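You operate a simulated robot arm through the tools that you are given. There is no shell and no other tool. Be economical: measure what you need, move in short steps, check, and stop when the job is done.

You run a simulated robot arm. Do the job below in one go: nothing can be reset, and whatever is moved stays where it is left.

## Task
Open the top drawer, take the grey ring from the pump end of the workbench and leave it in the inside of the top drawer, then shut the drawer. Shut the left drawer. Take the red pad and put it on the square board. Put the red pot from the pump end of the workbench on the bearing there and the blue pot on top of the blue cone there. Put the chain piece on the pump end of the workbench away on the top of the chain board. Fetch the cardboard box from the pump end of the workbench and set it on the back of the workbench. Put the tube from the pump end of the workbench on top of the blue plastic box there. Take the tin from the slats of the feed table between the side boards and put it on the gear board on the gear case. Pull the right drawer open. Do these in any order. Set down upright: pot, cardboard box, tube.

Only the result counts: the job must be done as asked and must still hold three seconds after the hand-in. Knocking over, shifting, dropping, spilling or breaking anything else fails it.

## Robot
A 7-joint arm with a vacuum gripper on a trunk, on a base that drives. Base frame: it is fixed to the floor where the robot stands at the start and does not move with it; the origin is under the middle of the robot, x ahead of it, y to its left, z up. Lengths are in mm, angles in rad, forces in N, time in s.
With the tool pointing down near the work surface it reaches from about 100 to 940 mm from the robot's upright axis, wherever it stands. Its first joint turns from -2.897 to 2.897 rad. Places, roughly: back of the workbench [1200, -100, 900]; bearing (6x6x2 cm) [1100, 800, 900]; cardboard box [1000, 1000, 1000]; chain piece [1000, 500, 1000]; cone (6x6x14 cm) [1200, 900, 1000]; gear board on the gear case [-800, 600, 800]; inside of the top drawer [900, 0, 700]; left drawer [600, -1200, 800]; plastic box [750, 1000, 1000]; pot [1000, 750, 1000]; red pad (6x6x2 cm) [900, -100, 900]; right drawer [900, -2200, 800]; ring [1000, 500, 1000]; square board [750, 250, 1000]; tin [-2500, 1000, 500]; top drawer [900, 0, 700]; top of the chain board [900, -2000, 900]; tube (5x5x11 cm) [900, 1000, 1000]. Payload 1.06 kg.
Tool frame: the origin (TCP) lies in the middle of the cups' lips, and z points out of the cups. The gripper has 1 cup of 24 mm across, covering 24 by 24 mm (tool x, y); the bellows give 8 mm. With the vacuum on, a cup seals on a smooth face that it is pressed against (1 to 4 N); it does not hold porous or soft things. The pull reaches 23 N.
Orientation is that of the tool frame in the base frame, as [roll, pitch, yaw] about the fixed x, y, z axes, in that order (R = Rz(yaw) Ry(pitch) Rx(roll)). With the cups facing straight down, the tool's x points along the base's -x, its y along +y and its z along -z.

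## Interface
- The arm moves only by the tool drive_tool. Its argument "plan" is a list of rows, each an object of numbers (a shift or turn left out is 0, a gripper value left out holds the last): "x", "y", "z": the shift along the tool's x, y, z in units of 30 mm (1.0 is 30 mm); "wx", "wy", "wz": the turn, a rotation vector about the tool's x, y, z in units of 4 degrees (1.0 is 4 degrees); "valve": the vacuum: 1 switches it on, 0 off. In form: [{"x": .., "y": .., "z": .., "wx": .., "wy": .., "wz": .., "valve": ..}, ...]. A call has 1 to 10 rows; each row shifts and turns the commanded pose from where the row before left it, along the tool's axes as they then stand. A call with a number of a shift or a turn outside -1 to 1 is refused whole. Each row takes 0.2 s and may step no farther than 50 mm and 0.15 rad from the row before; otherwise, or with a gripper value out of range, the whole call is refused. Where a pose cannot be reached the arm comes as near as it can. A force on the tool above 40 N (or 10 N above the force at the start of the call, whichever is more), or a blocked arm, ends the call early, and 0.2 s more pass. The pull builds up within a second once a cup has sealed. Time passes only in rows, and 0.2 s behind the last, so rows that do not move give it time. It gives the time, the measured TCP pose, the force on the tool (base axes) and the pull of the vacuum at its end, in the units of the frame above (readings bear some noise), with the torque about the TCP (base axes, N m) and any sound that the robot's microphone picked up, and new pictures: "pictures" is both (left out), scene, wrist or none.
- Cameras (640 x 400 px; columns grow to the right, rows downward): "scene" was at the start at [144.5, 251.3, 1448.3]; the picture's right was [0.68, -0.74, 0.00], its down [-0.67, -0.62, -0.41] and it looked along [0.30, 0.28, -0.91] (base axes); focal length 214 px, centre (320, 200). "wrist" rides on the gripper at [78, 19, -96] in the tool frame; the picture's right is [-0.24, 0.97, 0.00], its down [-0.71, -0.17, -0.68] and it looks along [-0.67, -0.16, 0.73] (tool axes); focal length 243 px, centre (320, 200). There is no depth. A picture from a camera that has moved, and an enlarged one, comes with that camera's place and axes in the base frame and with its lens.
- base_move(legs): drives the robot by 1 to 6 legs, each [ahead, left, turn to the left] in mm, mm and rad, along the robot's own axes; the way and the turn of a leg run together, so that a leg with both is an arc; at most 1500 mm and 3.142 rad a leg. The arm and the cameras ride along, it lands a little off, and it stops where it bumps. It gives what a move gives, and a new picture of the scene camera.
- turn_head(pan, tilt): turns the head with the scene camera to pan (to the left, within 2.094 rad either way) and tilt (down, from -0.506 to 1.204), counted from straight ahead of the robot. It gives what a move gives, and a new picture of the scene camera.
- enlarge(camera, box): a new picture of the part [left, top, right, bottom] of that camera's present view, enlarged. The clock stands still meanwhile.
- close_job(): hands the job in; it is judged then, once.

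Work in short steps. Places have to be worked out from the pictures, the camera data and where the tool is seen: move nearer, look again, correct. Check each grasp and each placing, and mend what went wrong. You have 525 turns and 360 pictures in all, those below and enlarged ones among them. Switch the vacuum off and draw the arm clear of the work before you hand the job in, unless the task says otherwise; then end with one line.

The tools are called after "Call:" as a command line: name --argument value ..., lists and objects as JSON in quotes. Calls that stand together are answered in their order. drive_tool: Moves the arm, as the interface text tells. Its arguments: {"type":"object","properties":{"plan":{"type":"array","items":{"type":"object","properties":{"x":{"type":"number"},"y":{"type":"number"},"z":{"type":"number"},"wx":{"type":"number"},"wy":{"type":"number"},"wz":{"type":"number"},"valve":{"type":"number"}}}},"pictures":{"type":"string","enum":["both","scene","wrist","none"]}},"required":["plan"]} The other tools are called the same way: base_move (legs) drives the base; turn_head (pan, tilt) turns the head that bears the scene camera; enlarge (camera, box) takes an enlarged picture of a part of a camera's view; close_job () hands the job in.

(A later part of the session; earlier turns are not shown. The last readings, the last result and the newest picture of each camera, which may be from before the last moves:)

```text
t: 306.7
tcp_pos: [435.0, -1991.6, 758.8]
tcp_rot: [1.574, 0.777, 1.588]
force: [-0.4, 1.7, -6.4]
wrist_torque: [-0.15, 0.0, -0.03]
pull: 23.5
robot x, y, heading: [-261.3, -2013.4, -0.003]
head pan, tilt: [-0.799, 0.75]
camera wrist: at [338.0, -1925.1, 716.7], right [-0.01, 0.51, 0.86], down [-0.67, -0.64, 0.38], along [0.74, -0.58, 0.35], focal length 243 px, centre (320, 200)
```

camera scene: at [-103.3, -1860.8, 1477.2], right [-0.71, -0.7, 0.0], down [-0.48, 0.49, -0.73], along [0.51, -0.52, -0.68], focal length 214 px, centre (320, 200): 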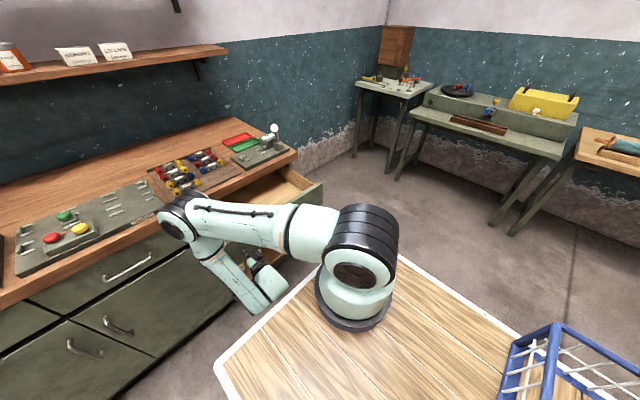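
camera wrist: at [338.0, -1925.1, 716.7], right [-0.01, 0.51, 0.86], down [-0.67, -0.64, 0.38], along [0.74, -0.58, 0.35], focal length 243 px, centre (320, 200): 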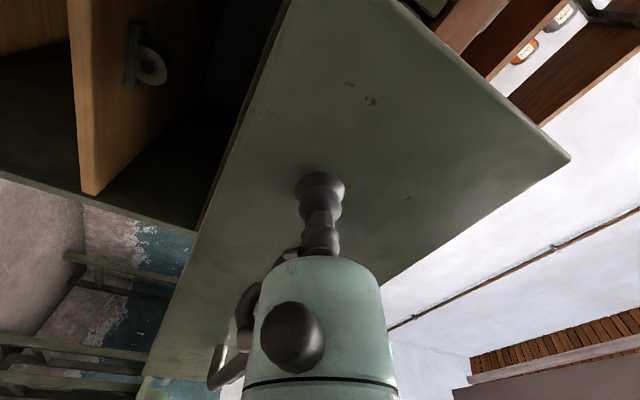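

Open by ~250 mm. Release and retreat.

Call:
drive_tool --plan '[{"valve": 0}, {}, {}, {}, {"z": -0.1}, {"z": -0.3}]' --pictures "none"

Call:
base_move --legs '[[-40, 0, 0], [0, 300, 0]]'

Call:
enlarge --camera "scene" --box '[130, 100, 400, 300]'

```text
t: 308.1
tcp_pos: [422.2, -1993.0, 759.0]
tcp_rot: [1.572, 0.777, 1.588]
force: [-0.1, 0.8, 0.1]
wrist_torque: [-0.01, 0.02, 0.0]
pull: 0.0
robot x, y, heading: [-262.1, -2014.8, -0.002]
head pan, tilt: [-0.799, 0.75]
```

```text
t: 310.7
tcp_pos: [380.7, -1691.4, 757.4]
tcp_rot: [1.573, 0.779, 1.589]
force: [0.6, -0.1, 0.4]
wrist_torque: [0.02, 0.01, -0.02]
pull: 0.1
robot x, y, heading: [-302.7, -1712.5, 0.004]
head pan, tilt: [-0.799, 0.75]
camera scene: at [-144.8, -1561.4, 1477.2], right [-0.71, -0.7, 0.0], down [-0.48, 0.49, -0.73], along [0.51, -0.52, -0.68], focal length 214 px, centre (320, 200)
```

scene: 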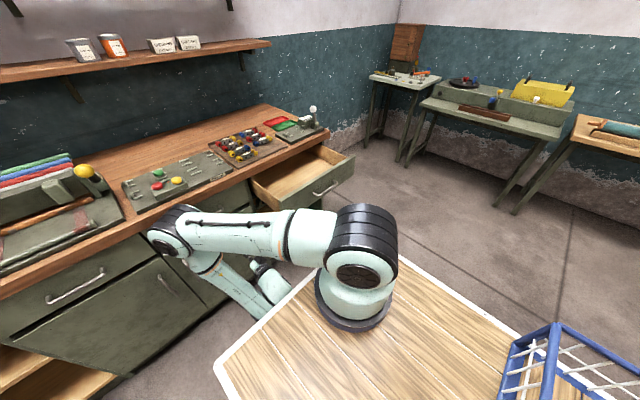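

```text
2.00 times, centred on (265, 200) of scene
camera zoom: at [-144.8, -1561.4, 1477.2], right [-0.71, -0.7, 0.0], down [-0.48, 0.49, -0.73], along [0.51, -0.52, -0.68], focal length 429 px, centre (430, 200)
```

zoom: 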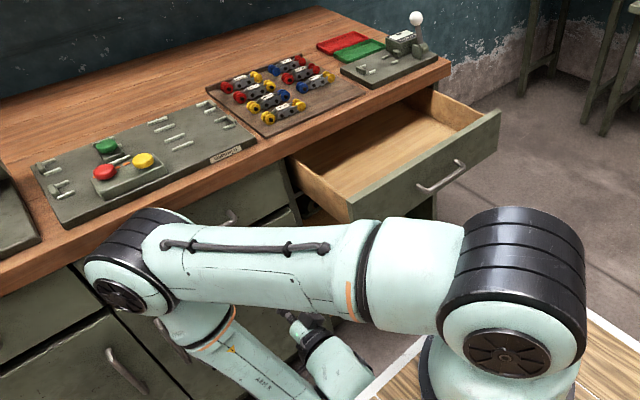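

Right drawer is open. Now I bring the arm back to tool-down: untilt partly, rise, then finish.

Call:
drive_tool --plan '[{"wx": 0.71, "wy": 0.7}, {"wx": 0.71, "wy": 0.7}, {"wx": 0.71, "wy": 0.7}, {"wx": 0.71, "wy": 0.7}, {"wx": 0.71, "wy": 0.7}, {"wx": 0.71, "wy": 0.7}, {"wx": 0.71, "wy": 0.7}, {"wx": 0.71, "wy": 0.7}, {"wx": 0.71, "wy": 0.7}, {"wx": 0.36, "wy": 0.35}]' --pictures "none"

Call:
drive_tool --plan '[{"x": -0.559, "y": 0.563, "z": -0.608}, {"x": -0.559, "y": 0.563, "z": -0.608}, {"x": -0.559, "y": 0.563, "z": -0.608}, {"x": -0.559, "y": 0.563, "z": -0.608}, {"x": -0.559, "y": 0.563, "z": -0.608}, {"x": -0.559, "y": 0.563, "z": -0.608}, {"x": -0.559, "y": 0.563, "z": -0.608}, {"x": -0.559, "y": 0.563, "z": -0.608}, {"x": -0.559, "y": 0.563, "z": -0.608}, {"x": -0.559, "y": 0.563, "z": -0.608}]' --pictures "none"

Call:
drive_tool --plan '[{"wx": 0.71, "wy": 0.7}, {"wx": 0.71, "wy": 0.7}, {"wx": 0.71, "wy": 0.7}, {"wx": 0.71, "wy": 0.7}, {"wx": 0.71, "wy": 0.7}, {"wx": 0.71, "wy": 0.7}, {"wx": 0.71, "wy": 0.7}, {"wx": 0.71, "wy": 0.7}, {"wx": 0.71, "wy": 0.7}, {"wx": 0.71, "wy": 0.7}]' --pictures "scene"

```text
t: 312.9
tcp_pos: [381.2, -1693.5, 759.4]
tcp_rot: [2.403, 0.587, 2.133]
force: [-1.0, 0.4, -0.1]
wrist_torque: [-0.03, -0.06, 0.0]
pull: 0.0
robot x, y, heading: [-304.6, -1713.6, 0.006]
head pan, tilt: [-0.799, 0.75]
```

```text
t: 315.1
tcp_pos: [385.8, -1693.0, 1058.6]
tcp_rot: [2.403, 0.585, 2.132]
force: [0.0, 0.3, -0.1]
wrist_torque: [0.02, 0.0, -0.03]
pull: 0.0
robot x, y, heading: [-303.6, -1710.4, 0.002]
head pan, tilt: [-0.799, 0.75]
```

```text
t: 317.3
tcp_pos: [376.7, -1700.1, 1039.2]
tcp_rot: [2.99, 0.148, 2.352]
force: [0.0, 0.0, 0.7]
wrist_torque: [0.01, 0.01, 0.01]
pull: 0.1
out of reach, approached as far as the arm can: row 5, 6
robot x, y, heading: [-303.0, -1712.8, 0.003]
head pan, tilt: [-0.799, 0.75]
camera scene: at [-144.9, -1561.5, 1477.2], right [-0.71, -0.7, 0.0], down [-0.48, 0.49, -0.73], along [0.51, -0.52, -0.68], focal length 214 px, centre (320, 200)
```

scene: 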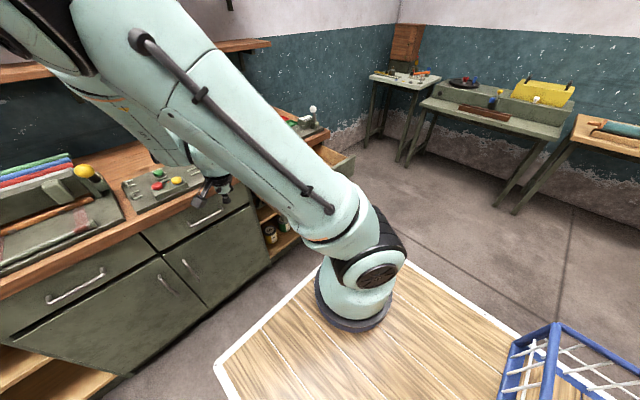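

Call:
drive_tool --plan '[{"wx": 0.71, "wy": 0.7}, {"wx": 0.71, "wy": 0.7}, {"wx": 0.71, "wy": 0.7}, {"z": -1}, {"z": -1}, {"z": -1}, {"z": -1}]' --pictures "none"

```text
t: 318.9
tcp_pos: [376.6, -1699.1, 1159.4]
tcp_rot: [3.139, 0.001, 2.365]
force: [-0.4, 0.8, 0.1]
wrist_torque: [0.01, 0.0, 0.0]
pull: 0.1
robot x, y, heading: [-303.3, -1712.6, 0.007]
head pan, tilt: [-0.799, 0.75]
```

While here, I look at the chain board to find its free place.

Call:
enlarge --camera "scene" --box '[120, 90, 360, 240]'

Call:
base_move --legs '[[250, -200, 0]]'

Call:
drive_tool --plan '[{"z": 0}]' --pictures "wrist"

```text
2.67 times, centred on (240, 165) of scene
camera zoom: at [-144.5, -1561.1, 1477.2], right [-0.71, -0.7, 0.0], down [-0.48, 0.49, -0.73], along [0.51, -0.52, -0.68], focal length 572 px, centre (533, 293)
```

zoom: 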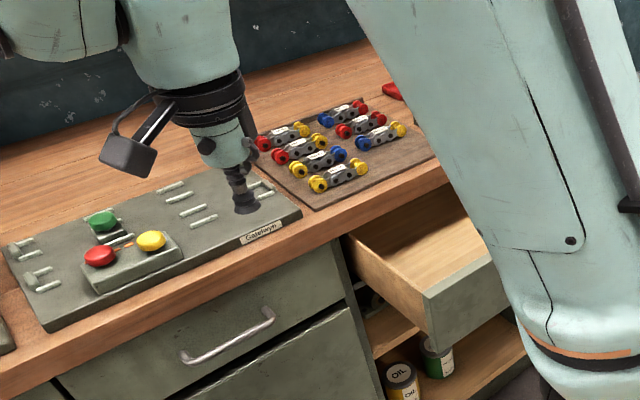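

```text
t: 321.0
tcp_pos: [629.3, -1896.7, 1159.7]
tcp_rot: [3.139, 0.001, 2.366]
force: [0.1, -0.5, 0.5]
wrist_torque: [0.0, -0.02, 0.0]
pull: 0.1
robot x, y, heading: [-48.4, -1915.5, 0.007]
head pan, tilt: [-0.799, 0.75]
camera scene: at [107.4, -1760.5, 1477.2], right [-0.71, -0.7, 0.0], down [-0.48, 0.49, -0.73], along [0.51, -0.52, -0.68], focal length 214 px, centre (320, 200)
```

scene: 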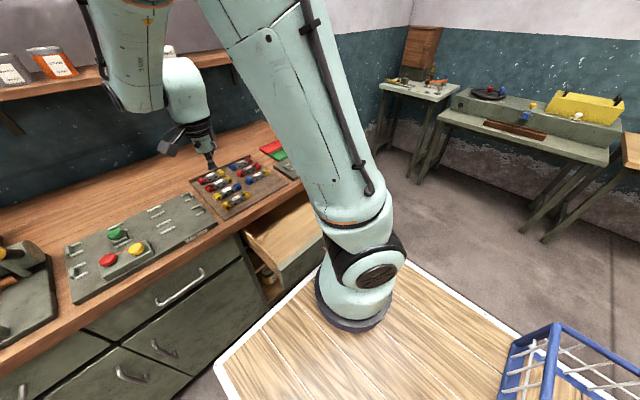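

```text
t: 321.4
tcp_pos: [628.2, -1897.7, 1158.8]
tcp_rot: [3.139, 0.005, 2.365]
force: [-0.3, -0.4, -0.2]
wrist_torque: [-0.01, -0.02, 0.01]
pull: 0.1
robot x, y, heading: [-49.0, -1908.7, 0.005]
head pan, tilt: [-0.799, 0.75]
camera wrist: at [586.1, -1829.4, 1254.3], right [0.85, 0.53, 0.0], down [0.38, -0.62, 0.69], along [0.36, -0.58, -0.73], focal length 243 px, centre (320, 200)
```

wrist: 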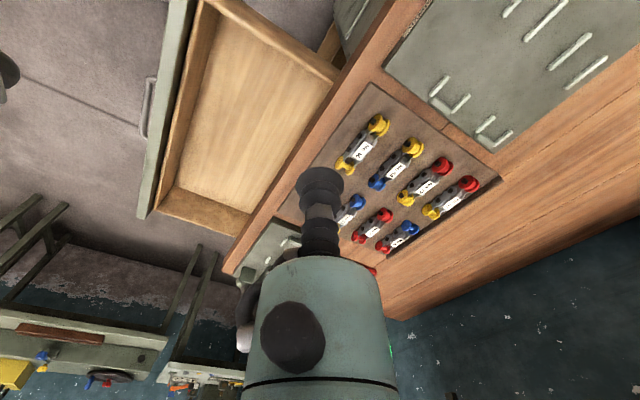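

The chain board has a free slot at about (747, −2095), pieces lying along y. Now I drive back left to fetch the chain piece.

Call:
base_move --legs '[[-60, 0, 0], [0, 1500, 0], [0, 880, 0], [290, 0, 0]]'

Call:
drive_tool --plan '[{"z": 0}]' --pictures "wrist"

```text
t: 335.2
tcp_pos: [860.3, 472.6, 1158.9]
tcp_rot: [3.139, 0.001, 2.355]
force: [0.6, 0.1, -0.3]
wrist_torque: [-0.03, -0.02, 0.02]
pull: 0.0
robot x, y, heading: [181.1, 463.3, -0.009]
head pan, tilt: [-0.799, 0.75]
camera scene: at [340.4, 614.7, 1477.2], right [-0.72, -0.69, 0.0], down [-0.47, 0.49, -0.73], along [0.51, -0.53, -0.68], focal length 214 px, centre (320, 200)
```

scene: 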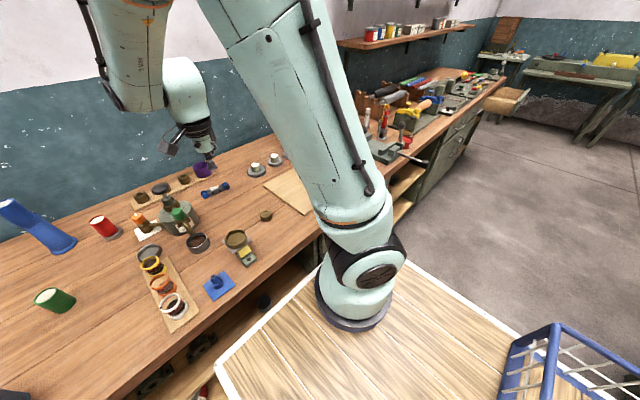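

```text
t: 335.6
tcp_pos: [859.7, 473.6, 1159.7]
tcp_rot: [3.14, 0.002, 2.356]
force: [-0.1, 0.6, -0.5]
wrist_torque: [-0.02, -0.03, 0.02]
pull: 0.1
robot x, y, heading: [178.9, 464.3, -0.002]
head pan, tilt: [-0.799, 0.75]
camera wrist: at [818.5, 541.4, 1254.3], right [0.85, 0.52, 0.0], down [0.38, -0.62, 0.69], along [0.36, -0.58, -0.73], focal length 243 px, centre (320, 200)
```

wrist: 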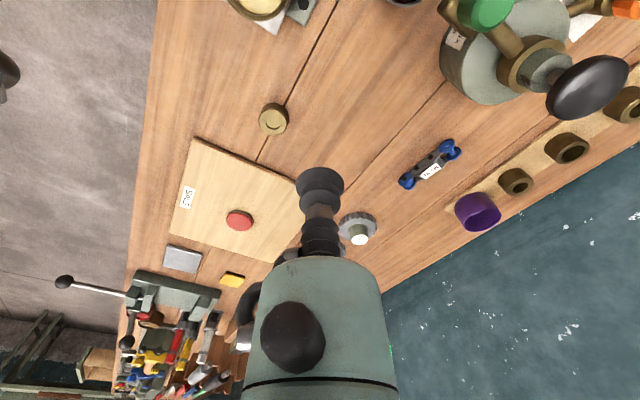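

Chain piece at about (1100, 434). I move above it and look closer.

Call:
drive_tool --plan '[{"x": -0.943, "y": 0.673}, {"x": -0.943, "y": 0.673}, {"x": -0.943, "y": 0.673}, {"x": -0.943, "y": 0.673}, {"x": -0.943, "y": 0.673}, {"x": -0.943, "y": 0.673}, {"x": -0.943, "y": 0.673}, {"z": 1}, {"z": 1}, {"z": 1}]' --pictures "wrist"

Call:
enlarge --camera "wrist" --box '[240, 20, 420, 160]'

```text
t: 337.8
tcp_pos: [1100.0, 432.8, 1070.5]
tcp_rot: [3.137, 0.002, 2.357]
force: [-0.6, 0.2, 0.6]
wrist_torque: [0.0, -0.04, -0.01]
pull: 0.0
robot x, y, heading: [177.9, 462.2, -0.007]
head pan, tilt: [-0.799, 0.75]
camera wrist: at [1058.3, 501.0, 1164.8], right [0.85, 0.52, 0.0], down [0.38, -0.62, 0.69], along [0.36, -0.58, -0.73], focal length 243 px, centre (320, 200)
```

wrist: 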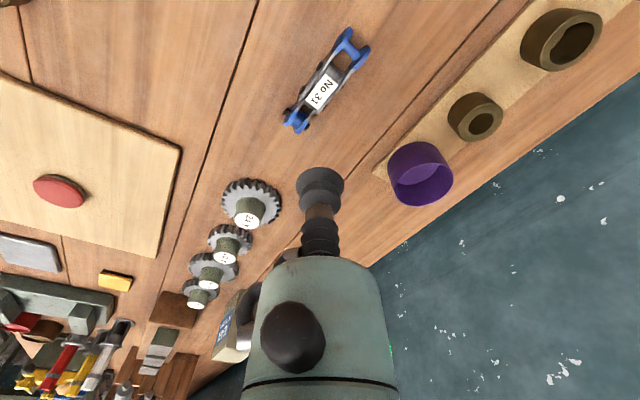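

```text
2.86 times, centred on (330, 90) of wrist
camera zoom: at [1058.3, 501.0, 1164.8], right [0.85, 0.52, 0.0], down [0.38, -0.62, 0.69], along [0.36, -0.58, -0.73], focal length 693 px, centre (291, 514)
```

zoom: 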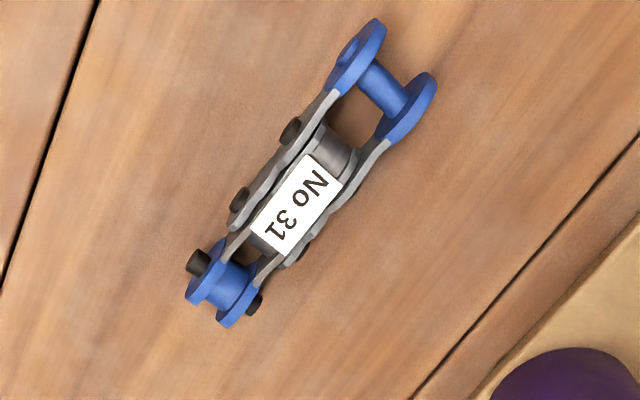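

Label is almost exactly under the cup. Descend with vacuum.

Call:
drive_tool --plan '[{"z": 1, "x": -0.045, "y": 0.035}, {"z": 1}, {"z": 1}, {"z": 1}]' --pictures "wrist"

Call:
enlarge --camera "wrist" --box '[260, 90, 400, 220]'

```text
t: 338.8
tcp_pos: [1101.9, 432.5, 951.2]
tcp_rot: [3.138, 0.002, 2.355]
force: [0.0, 0.6, 0.2]
wrist_torque: [0.01, -0.04, 0.03]
pull: 0.1
robot x, y, heading: [176.1, 461.7, -0.004]
head pan, tilt: [-0.799, 0.75]
camera wrist: at [1060.8, 501.4, 1045.3], right [0.85, 0.52, 0.0], down [0.38, -0.62, 0.69], along [0.36, -0.58, -0.73], focal length 243 px, centre (320, 200)
```

wrist: 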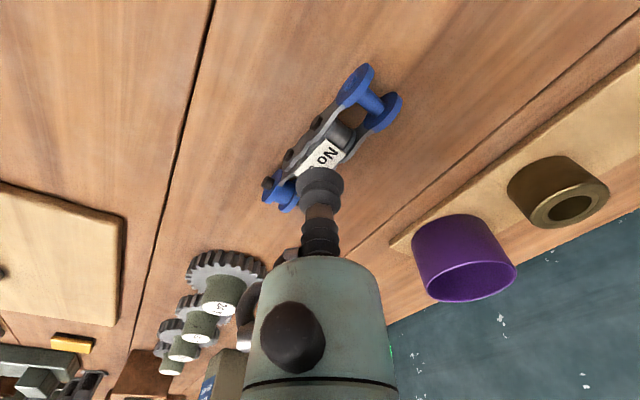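

```text
3.08 times, centred on (330, 155) of wrist
camera zoom: at [1060.8, 501.4, 1045.3], right [0.85, 0.52, 0.0], down [0.38, -0.62, 0.69], along [0.36, -0.58, -0.73], focal length 746 px, centre (289, 338)
```

zoom: 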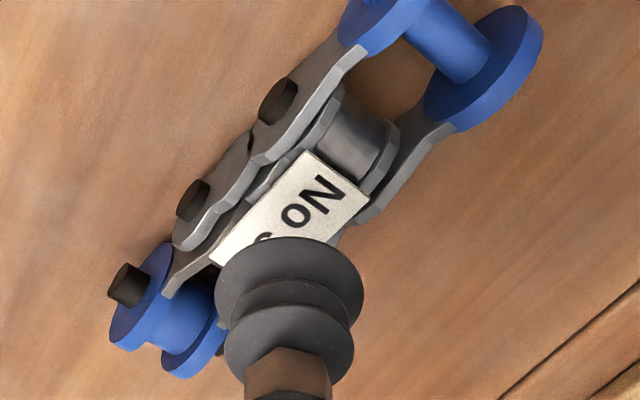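

Call:
drive_tool --plan '[{"x": -0.07, "y": -0.015, "z": 0.4, "valve": 1}, {"z": 0.2}, {"z": 0.1}, {"z": 0.1}, {"z": 0.1}]' --pictures "none"

```text
t: 340.0
tcp_pos: [1104.0, 432.2, 924.1]
tcp_rot: [3.137, 0.002, 2.356]
force: [-1.2, 0.6, 17.3]
wrist_torque: [-0.04, 0.04, 0.02]
pull: 23.3
robot x, y, heading: [181.7, 465.4, -0.003]
head pan, tilt: [-0.799, 0.75]
```

Sealed. Lift and retract.

Call:
drive_tool --plan '[{"z": -0.3}, {"z": -0.7}, {"z": -1}, {"z": -1}, {"z": -1}, {"z": -1}, {"z": -1}, {"z": -1}, {"z": -1}]' --pictures "wrist"

Call:
drive_tool --plan '[{"x": 0.9, "y": -0.73}, {"x": 0.9, "y": -0.73}, {"x": 0.9, "y": -0.73}, {"x": 0.9, "y": -0.73}, {"x": 0.9, "y": -0.73}, {"x": 0.9, "y": -0.73}, {"x": 0.9, "y": -0.73}]' --pictures "none"

```text
t: 342.0
tcp_pos: [1103.2, 430.3, 1163.2]
tcp_rot: [3.14, 0.0, 2.356]
force: [-0.4, 0.1, -2.7]
wrist_torque: [0.03, 0.01, 0.02]
pull: 23.1
robot x, y, heading: [179.5, 461.6, -0.007]
head pan, tilt: [-0.799, 0.75]
camera wrist: at [1061.5, 499.5, 1258.3], right [0.85, 0.52, 0.0], down [0.38, -0.62, 0.69], along [0.36, -0.58, -0.73], focal length 243 px, centre (320, 200)
```

wrist: 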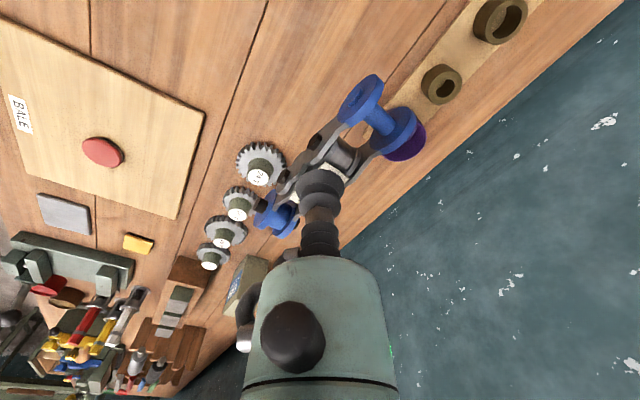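

```text
t: 343.6
tcp_pos: [862.2, 457.0, 1162.7]
tcp_rot: [3.14, 0.0, 2.355]
force: [0.5, 0.4, -2.1]
wrist_torque: [0.0, 0.03, -0.02]
pull: 22.5
robot x, y, heading: [179.3, 464.3, -0.003]
head pan, tilt: [-0.799, 0.75]
```

Drive back to the chain board.

Call:
base_move --legs '[[-290, 0, 0], [0, -1500, 0], [0, -1020, 0]]'

Call:
drive_tool --plan '[{"z": 0}]' --pictures "wrist"

```text
t: 357.4
tcp_pos: [548.3, -2049.0, 1161.8]
tcp_rot: [3.139, 0.003, 2.353]
force: [-1.1, -0.2, -2.3]
wrist_torque: [0.0, 0.01, -0.03]
pull: 23.3
robot x, y, heading: [-131.4, -2038.6, -0.008]
head pan, tilt: [-0.799, 0.75]
camera scene: at [27.9, -1888.3, 1477.2], right [-0.72, -0.69, 0.0], down [-0.47, 0.49, -0.73], along [0.51, -0.53, -0.68], focal length 214 px, centre (320, 200)
```

scene: 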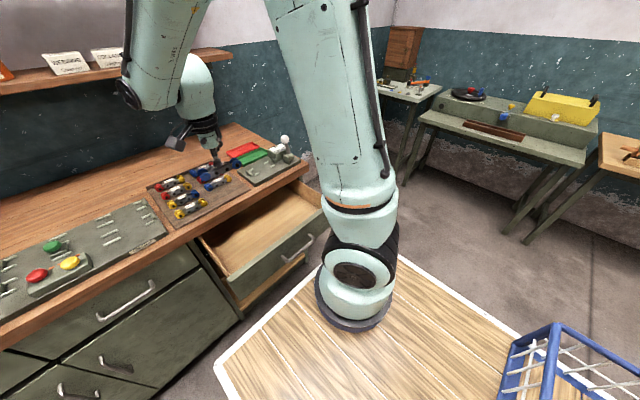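

```text
t: 357.9
tcp_pos: [548.7, -2049.0, 1163.2]
tcp_rot: [3.141, 0.003, 2.353]
force: [0.2, 0.2, -2.5]
wrist_torque: [-0.01, -0.02, 0.03]
pull: 22.6
robot x, y, heading: [-133.0, -2037.7, -0.009]
head pan, tilt: [-0.799, 0.75]
camera wrist: at [506.9, -1979.5, 1257.4], right [0.86, 0.52, 0.0], down [0.38, -0.62, 0.69], along [0.36, -0.59, -0.73], focal length 243 px, centre (320, 200)
```

wrist: 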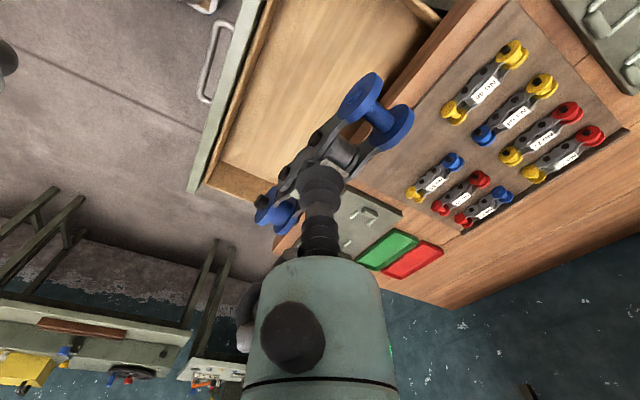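

Slot at (747, −2100), axis along y. Base ahead 100 and right 50; then arm out and turn the piece 11°.

Call:
base_move --legs '[[100, -50, 0]]'

Call:
drive_tool --plan '[{"x": -0.8, "y": 0.8}, {"x": -0.8, "y": 0.8}, {"x": -0.71, "y": 0.71}, {"wz": -1}, {"wz": -1}, {"wz": -0.75}, {"z": 1}, {"z": 1}]' --pictures "wrist"

```text
t: 359.1
tcp_pos: [647.3, -2098.7, 1162.8]
tcp_rot: [3.139, 0.001, 2.354]
force: [0.0, 1.1, -3.0]
wrist_torque: [0.01, 0.06, 0.02]
pull: 23.2
robot x, y, heading: [-32.9, -2088.6, -0.004]
head pan, tilt: [-0.799, 0.75]
camera scene: at [127.7, -1939.1, 1477.2], right [-0.72, -0.69, 0.0], down [-0.47, 0.49, -0.73], along [0.51, -0.53, -0.68], focal length 214 px, centre (320, 200)
```

scene: 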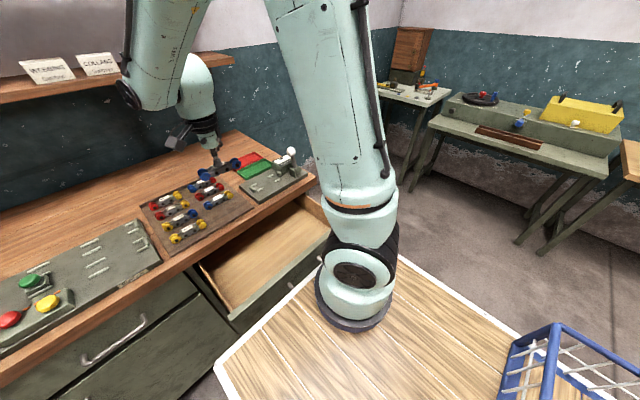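

```text
t: 360.9
tcp_pos: [747.6, -2099.0, 1102.5]
tcp_rot: [3.137, 0.001, 2.545]
force: [-1.6, 0.6, -1.7]
wrist_torque: [0.0, -0.03, 0.03]
pull: 23.5
robot x, y, heading: [-33.2, -2088.4, -0.002]
head pan, tilt: [-0.799, 0.75]
camera wrist: at [692.7, -2040.1, 1197.4], right [0.74, 0.67, 0.0], down [0.49, -0.54, 0.69], along [0.46, -0.51, -0.73], focal length 243 px, centre (320, 200)
```

wrist: 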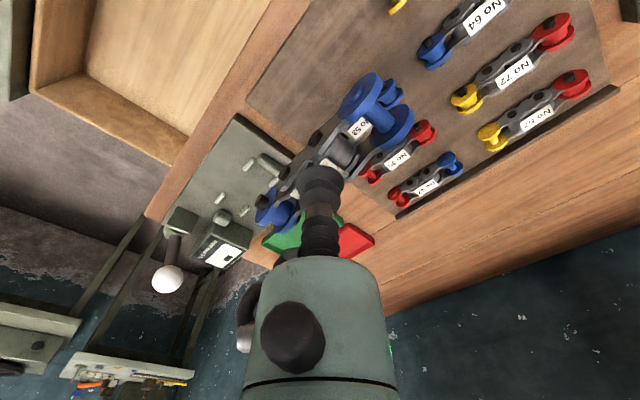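

Call:
drive_tool --plan '[{"z": 1}, {"z": 1}, {"z": 1}]' --pictures "wrist"

Call:
enlarge --camera "scene" --box '[130, 120, 330, 250]'

```text
t: 361.6
tcp_pos: [746.6, -2098.7, 1013.2]
tcp_rot: [3.139, 0.004, 2.543]
force: [-0.6, -0.9, -1.9]
wrist_torque: [-0.04, -0.05, 0.02]
pull: 22.9
robot x, y, heading: [-29.8, -2086.2, -0.009]
head pan, tilt: [-0.799, 0.75]
camera wrist: at [692.8, -2039.1, 1107.5], right [0.74, 0.67, 0.0], down [0.49, -0.54, 0.69], along [0.46, -0.51, -0.73], focal length 243 px, centre (320, 200)
```

wrist: 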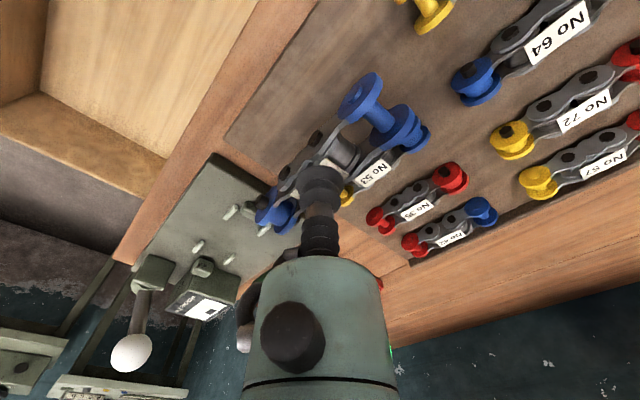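

```text
3.08 times, centred on (230, 185) of scene
camera zoom: at [127.3, -1939.1, 1477.3], right [-0.72, -0.69, 0.0], down [-0.47, 0.49, -0.73], along [0.51, -0.53, -0.68], focal length 660 px, centre (597, 246)
```

zoom: 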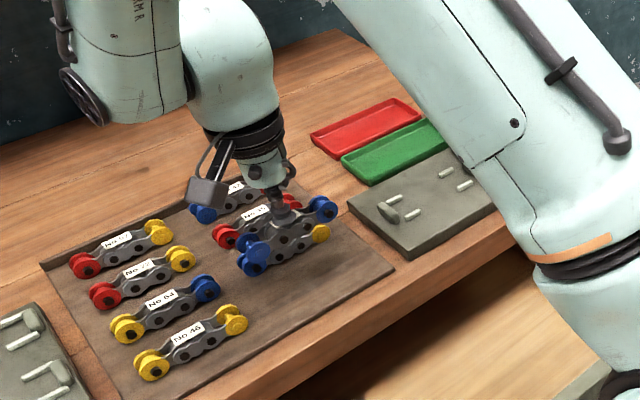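

Positioned properly over the free slot. Lower onto the board.

Call:
drive_tool --plan '[{"z": 1}, {"z": 0.9}, {"z": 0.3}, {"z": 0.2}, {"z": 0.1}]' --pictures "none"

Call:
drive_tool --plan '[{"z": 0.1}, {"z": 0.1}]' --pictures "wrist"

```text
t: 362.9
tcp_pos: [746.1, -2099.2, 936.8]
tcp_rot: [3.139, 0.002, 2.545]
force: [0.4, -0.6, -1.6]
wrist_torque: [-0.01, -0.01, -0.01]
pull: 22.8
robot x, y, heading: [-29.9, -2086.2, -0.008]
head pan, tilt: [-0.799, 0.75]
```

```text
t: 363.4
tcp_pos: [747.3, -2097.7, 931.9]
tcp_rot: [3.138, 0.005, 2.545]
force: [-3.8, -1.3, 17.1]
wrist_torque: [-0.01, 0.03, 0.03]
pull: 22.1
robot x, y, heading: [-29.0, -2094.0, -0.009]
head pan, tilt: [-0.799, 0.75]
camera wrist: at [692.5, -2039.2, 1027.4], right [0.74, 0.67, 0.0], down [0.49, -0.54, 0.69], along [0.46, -0.51, -0.73], focal length 243 px, centre (320, 200)
```

wrist: 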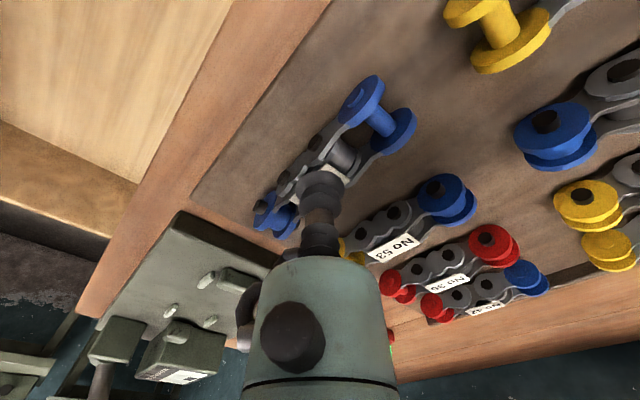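

Seated on the board. Release and rise.

Call:
drive_tool --plan '[{"z": -0.05}, {"valve": 0}, {}, {}, {}, {"z": -0.1}, {"z": -0.5}, {"z": -1}, {"z": -1}, {"z": -1}]' --pictures "wrist"

```text
t: 365.6
tcp_pos: [746.4, -2098.4, 1040.8]
tcp_rot: [3.139, 0.002, 2.545]
force: [0.2, -0.4, 0.0]
wrist_torque: [-0.03, 0.03, 0.04]
pull: 0.0
robot x, y, heading: [-30.1, -2092.1, -0.005]
head pan, tilt: [-0.799, 0.75]
camera wrist: at [693.5, -2039.2, 1136.0], right [0.74, 0.67, 0.0], down [0.49, -0.54, 0.69], along [0.46, -0.51, -0.73], focal length 243 px, centre (320, 200)
```

wrist: 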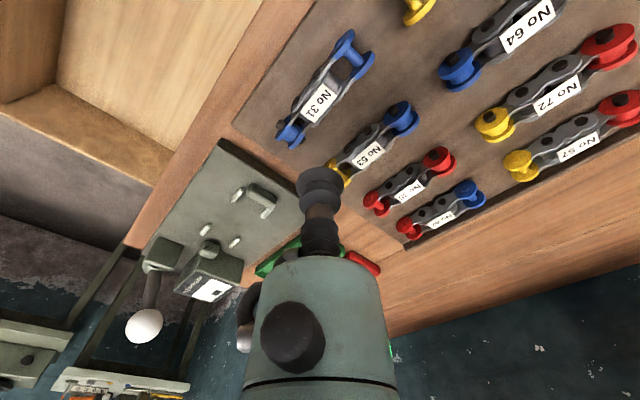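

Chain piece is in its place. Last: the tin on the feed table. I raise the arm and drive left along the aisle to y≈1500 past the gear case.

Call:
drive_tool --plan '[{"z": -1}, {"z": -1}, {"z": -1}, {"z": -1}, {"x": 0.83, "y": -0.56}, {"x": 0.83, "y": -0.56}, {"x": 0.83, "y": -0.56}, {"x": 0.83, "y": -0.56}]' --pictures "none"

Call:
base_move --legs '[[-90, 0, 0], [0, 1500, 0], [0, 1500, 0], [0, 550, 0]]'

Call:
turn_head --pan 2.09 --tilt 0.5

```text
t: 367.4
tcp_pos: [625.4, -2098.2, 1160.0]
tcp_rot: [3.139, 0.0, 2.544]
force: [0.1, -0.1, -0.2]
wrist_torque: [0.01, 0.0, -0.01]
pull: 0.0
robot x, y, heading: [-31.5, -2094.7, -0.012]
head pan, tilt: [-0.799, 0.75]
```

```text
t: 385.3
tcp_pos: [570.7, 1432.1, 1161.0]
tcp_rot: [3.141, 0.003, 2.548]
force: [0.7, -0.2, -0.4]
wrist_torque: [-0.02, -0.02, -0.01]
pull: 0.0
robot x, y, heading: [-82.9, 1436.7, -0.008]
head pan, tilt: [-0.799, 0.75]
camera scene: at [72.9, 1589.3, 1477.2], right [-0.72, -0.69, 0.0], down [-0.47, 0.49, -0.73], along [0.51, -0.53, -0.68], focal length 214 px, centre (320, 200)
```

scene: 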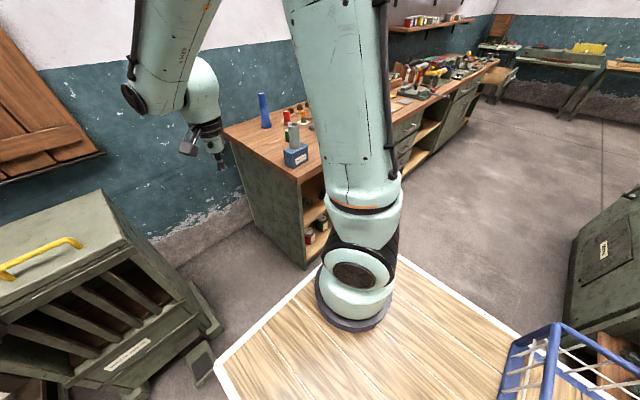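

```text
t: 387.8
tcp_pos: [571.9, 1431.5, 1160.9]
tcp_rot: [3.14, 0.003, 2.548]
force: [0.5, -0.4, -0.1]
wrist_torque: [-0.02, -0.01, 0.01]
pull: 0.1
robot x, y, heading: [-83.3, 1437.7, -0.007]
head pan, tilt: [2.089, 0.499]
camera scene: at [-29.3, 1728.2, 1499.2], right [0.87, 0.49, 0.0], down [0.24, -0.42, -0.88], along [-0.43, 0.76, -0.48], focal length 214 px, centre (320, 200)
```

scene: 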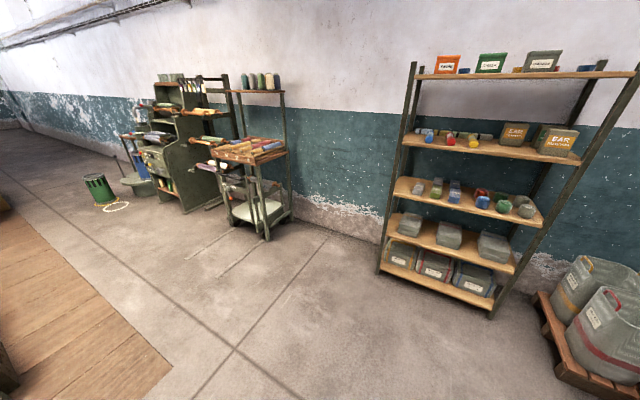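

I need to face the feed table: move left 250 more and turn the robot around to face −x.

Call:
base_move --legs '[[-100, 250, 0], [0, 0, 3.14]]'

Call:
turn_head --pan 0.3 --tilt 0.5

```text
t: 397.1
tcp_pos: [-842.9, 1685.5, 1160.4]
tcp_rot: [3.14, 0.001, -0.581]
force: [-0.3, 0.3, -0.4]
wrist_torque: [-0.01, 0.0, 0.0]
pull: 0.0
robot x, y, heading: [-182.4, 1688.2, -3.13]
head pan, tilt: [2.089, 0.499]
camera scene: at [-236.6, 1398.9, 1499.2], right [-0.86, -0.5, 0.0], down [-0.24, 0.41, -0.88], along [0.44, -0.76, -0.48], focal length 214 px, centre (320, 200)
```

scene: 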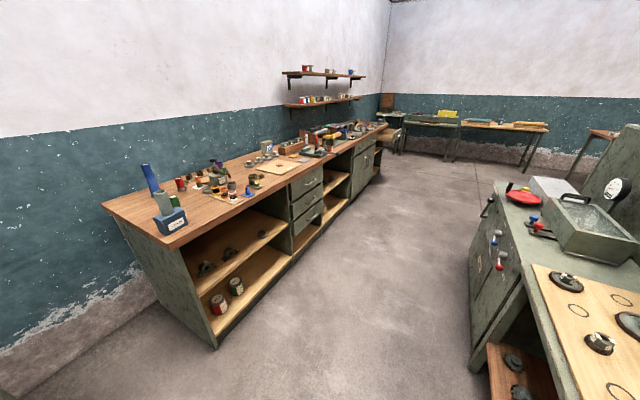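

```text
t: 398.9
tcp_pos: [-842.2, 1687.2, 1161.0]
tcp_rot: [3.14, 0.003, -0.581]
force: [0.4, 0.4, 0.1]
wrist_torque: [-0.03, 0.0, 0.01]
pull: 0.0
robot x, y, heading: [-186.4, 1688.3, -3.135]
head pan, tilt: [0.3, 0.499]
camera scene: at [-369.0, 1450.0, 1499.2], right [-0.3, 0.95, 0.0], down [0.46, 0.15, -0.88], along [-0.84, -0.27, -0.48], focal length 214 px, centre (320, 200)
```

scene: 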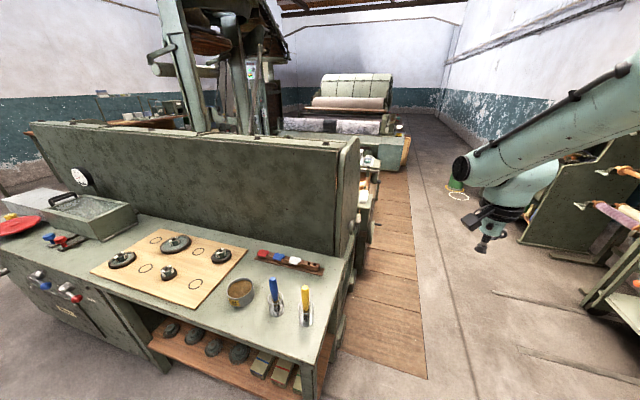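

All bench work looks in order from here. Gear board ≈ (−812, 633). I drive ahead 1100 along the walkway and look left for the feed table.

Call:
base_move --legs '[[1100, 0, 0]]'

Call:
turn_head --pan 0.6 --tilt 0.6

```text
t: 404.5
tcp_pos: [-1940.4, 1665.6, 1160.3]
tcp_rot: [3.138, 0.003, -0.569]
force: [0.1, 0.7, -0.2]
wrist_torque: [0.03, 0.05, -0.02]
pull: 0.1
robot x, y, heading: [-1281.7, 1674.3, -3.122]
head pan, tilt: [0.3, 0.499]
camera scene: at [-1464.7, 1434.0, 1499.2], right [-0.31, 0.95, 0.0], down [0.45, 0.15, -0.88], along [-0.83, -0.27, -0.48], focal length 214 px, centre (320, 200)
```

scene: 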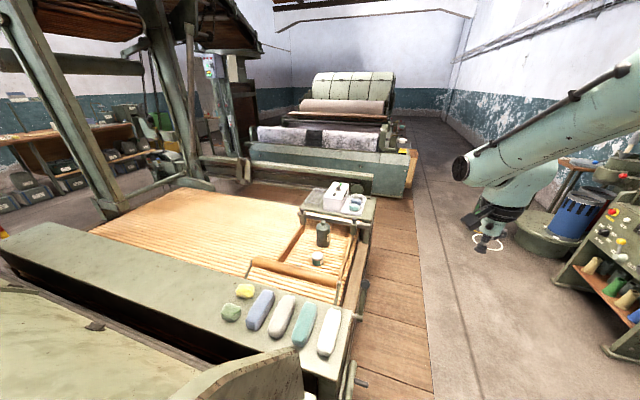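

```text
t: 405.3
tcp_pos: [-1940.8, 1664.1, 1160.4]
tcp_rot: [3.139, 0.002, -0.571]
force: [0.7, 0.6, -0.5]
wrist_torque: [0.02, -0.01, 0.01]
pull: 0.0
robot x, y, heading: [-1284.4, 1666.1, -3.125]
head pan, tilt: [0.6, 0.6]
camera scene: at [-1450.3, 1411.3, 1490.1], right [-0.58, 0.82, 0.0], down [0.46, 0.33, -0.83], along [-0.67, -0.48, -0.56], focal length 214 px, centre (320, 200)
```

scene: 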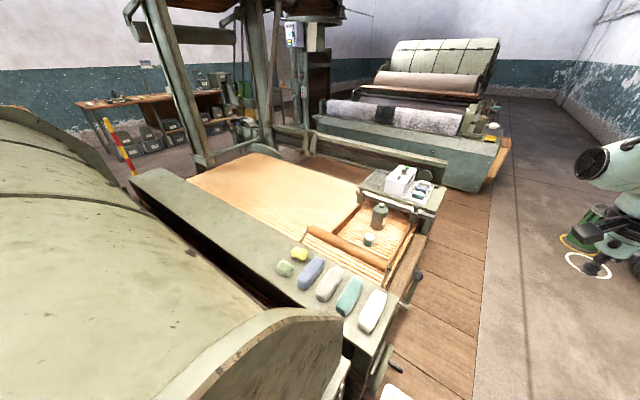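

Call:
enlarge --camera "scene" --box '[270, 140, 450, 350]'

```text
1.90 times, centred on (360, 245) of scene
camera zoom: at [-1450.3, 1411.3, 1490.1], right [-0.58, 0.82, 0.0], down [0.46, 0.33, -0.83], along [-0.67, -0.48, -0.56], focal length 408 px, centre (244, 114)
```

zoom: 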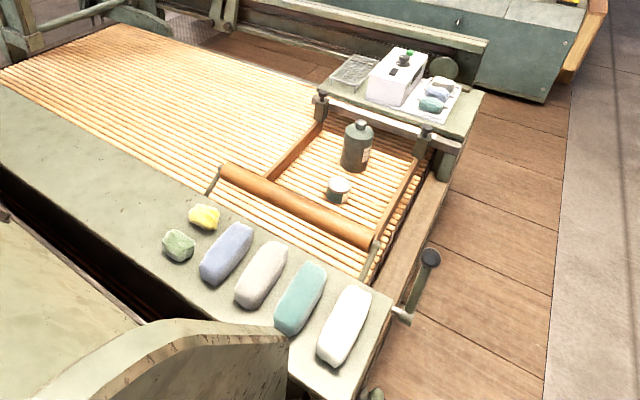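

The tin stands on the slats at ≈ (−2403, 1119) near a bottle. I drive ahead to x≈−2400, then turn to face the table.

Call:
base_move --legs '[[1120, -110, 0], [0, 0, 1.55]]'

Call:
turn_head --pan -0.2 --tilt 0.9

Call:
drive_tool --plan '[{"z": 0}]' --pictures "wrist"

```text
t: 408.6
tcp_pos: [-2500.1, 1712.5, 1160.1]
tcp_rot: [3.139, 0.001, -0.57]
force: [-0.8, -1.0, 0.6]
wrist_torque: [0.01, 0.0, 0.01]
pull: 0.1
robot x, y, heading: [-1845.2, 1722.9, -3.122]
head pan, tilt: [0.6, 0.6]
stopped in leg 1: the robot was blocked; the commanded pose is now the measured one
camera scene: at [-2010.5, 1459.4, 1490.1], right [-0.58, 0.81, 0.0], down [0.46, 0.33, -0.83], along [-0.67, -0.48, -0.56], focal length 214 px, centre (320, 200)
```

scene: 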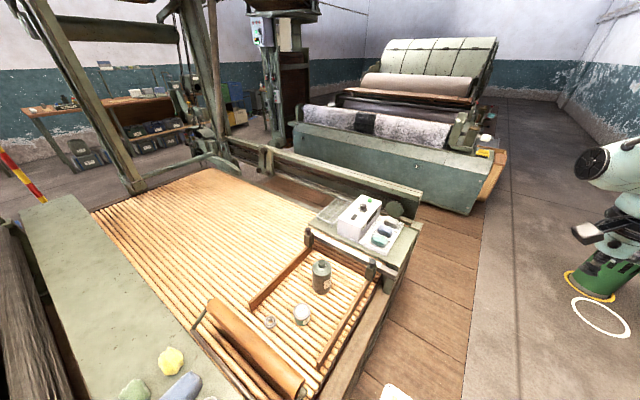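

```text
t: 409.7
tcp_pos: [-2500.9, 1713.5, 1160.7]
tcp_rot: [3.14, 0.004, -0.568]
force: [0.0, -0.9, 0.1]
wrist_torque: [0.0, -0.01, 0.0]
pull: 0.1
robot x, y, heading: [-1841.5, 1723.3, -3.124]
head pan, tilt: [-0.201, 0.901]
camera scene: at [-2013.0, 1524.4, 1465.3], right [0.18, 0.98, 0.0], down [0.77, -0.14, -0.62], along [-0.61, 0.11, -0.78], focal length 214 px, centre (320, 200)
```

scene: 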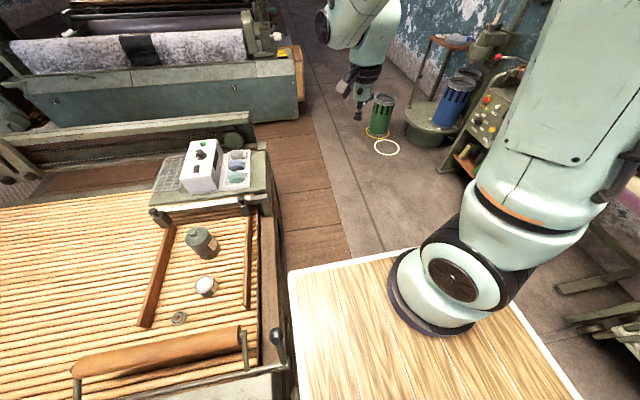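

```text
t: 410.1
tcp_pos: [-2500.3, 1712.1, 1160.3]
tcp_rot: [3.14, 0.002, -0.568]
force: [-0.1, 0.0, 0.9]
wrist_torque: [0.03, 0.0, -0.04]
pull: 0.0
robot x, y, heading: [-1842.1, 1722.3, -3.125]
head pan, tilt: [-0.201, 0.901]
camera wrist: at [-2444.2, 1654.6, 1255.3], right [-0.72, -0.69, 0.0], down [-0.5, 0.53, 0.69], along [-0.48, 0.49, -0.73], focal length 243 px, centre (320, 200)
```

wrist: 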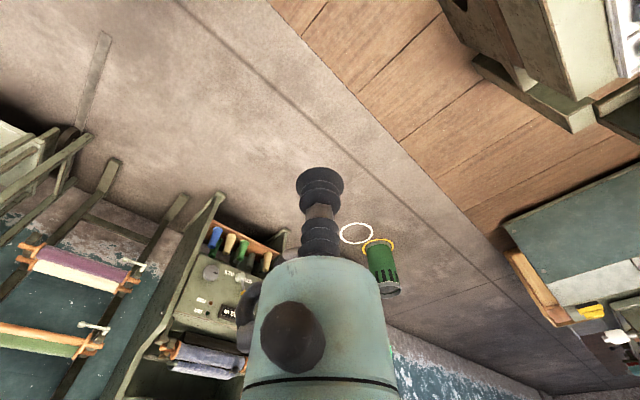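

The robot was blocked, probably by the crank beside the table at its left. I look at that spot closely before moving.

Call:
turn_head --pan 0.5 --tilt 1.2

Call:
turn_head --pan -1.0 --tilt 0.9

```text
t: 411.1
tcp_pos: [-2499.6, 1713.3, 1160.6]
tcp_rot: [3.139, 0.002, -0.571]
force: [0.1, -0.4, 0.3]
wrist_torque: [-0.03, 0.0, -0.02]
pull: 0.1
robot x, y, heading: [-1843.2, 1720.4, -3.125]
head pan, tilt: [0.499, 1.201]
camera scene: at [-1987.3, 1483.1, 1445.5], right [-0.49, 0.87, 0.0], down [0.81, 0.46, -0.36], along [-0.32, -0.18, -0.93], focal length 214 px, centre (320, 200)
```

scene: 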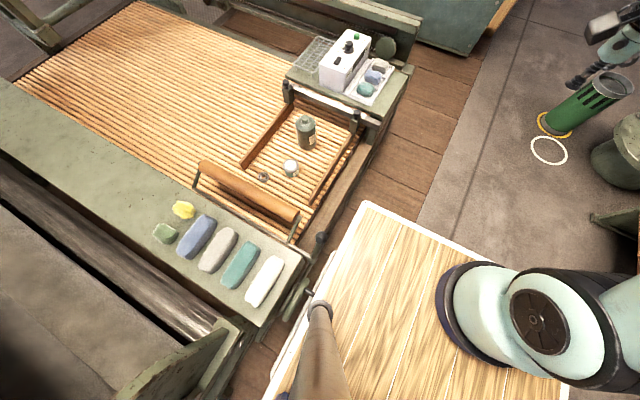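

```text
t: 412.8
tcp_pos: [-2502.0, 1712.7, 1160.4]
tcp_rot: [3.139, 0.001, -0.569]
force: [0.5, 0.0, 0.3]
wrist_torque: [0.04, -0.02, 0.01]
pull: 0.0
robot x, y, heading: [-1845.3, 1720.6, -3.123]
head pan, tilt: [-1.0, 0.901]
camera scene: at [-1980.7, 1573.5, 1465.3], right [0.83, 0.56, 0.0], down [0.44, -0.65, -0.62], along [-0.35, 0.52, -0.78], focal length 214 px, centre (320, 200)
```

scene: 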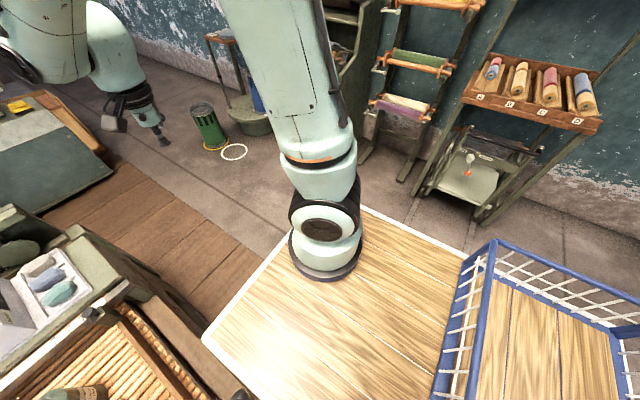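

There is a lever at the table's near side by the robot's front-left corner; to the right there's ample room. I shift right 130, then go ahead 560.

Call:
base_move --legs '[[0, -130, 0], [560, 0, 0]]'

Call:
turn_head --pan 0.9 --tilt 1.0

```text
t: 416.8
tcp_pos: [-3059.0, 1831.2, 1160.1]
tcp_rot: [3.14, 0.002, -0.571]
force: [0.4, -0.4, -0.2]
wrist_torque: [-0.03, -0.02, 0.01]
pull: 0.2
robot x, y, heading: [-2401.9, 1842.2, -3.124]
head pan, tilt: [-1.0, 0.901]
camera scene: at [-2539.2, 1692.3, 1465.3], right [0.83, 0.56, 0.0], down [0.44, -0.65, -0.62], along [-0.35, 0.52, -0.78], focal length 214 px, centre (320, 200)
```

scene: 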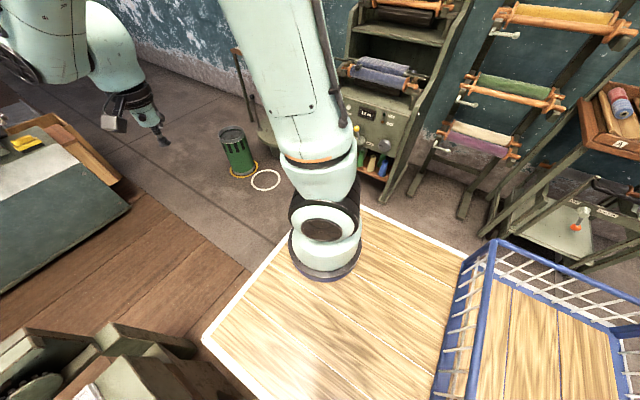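

```text
t: 418.7
tcp_pos: [-3059.7, 1831.6, 1160.6]
tcp_rot: [3.14, 0.003, -0.569]
force: [0.9, -0.2, -1.1]
wrist_torque: [0.01, 0.03, -0.03]
pull: 0.1
robot x, y, heading: [-2398.3, 1842.6, -3.121]
head pan, tilt: [0.901, 1.0]
camera scene: at [-2539.4, 1574.2, 1458.1], right [-0.79, 0.61, 0.0], down [0.51, 0.67, -0.54], along [-0.33, -0.43, -0.84], focal length 214 px, centre (320, 200)
```

scene: 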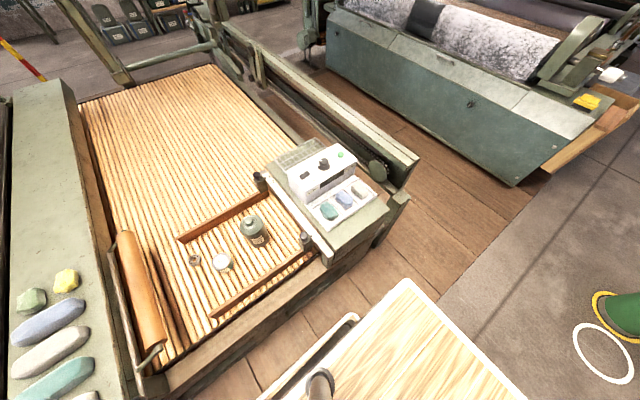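

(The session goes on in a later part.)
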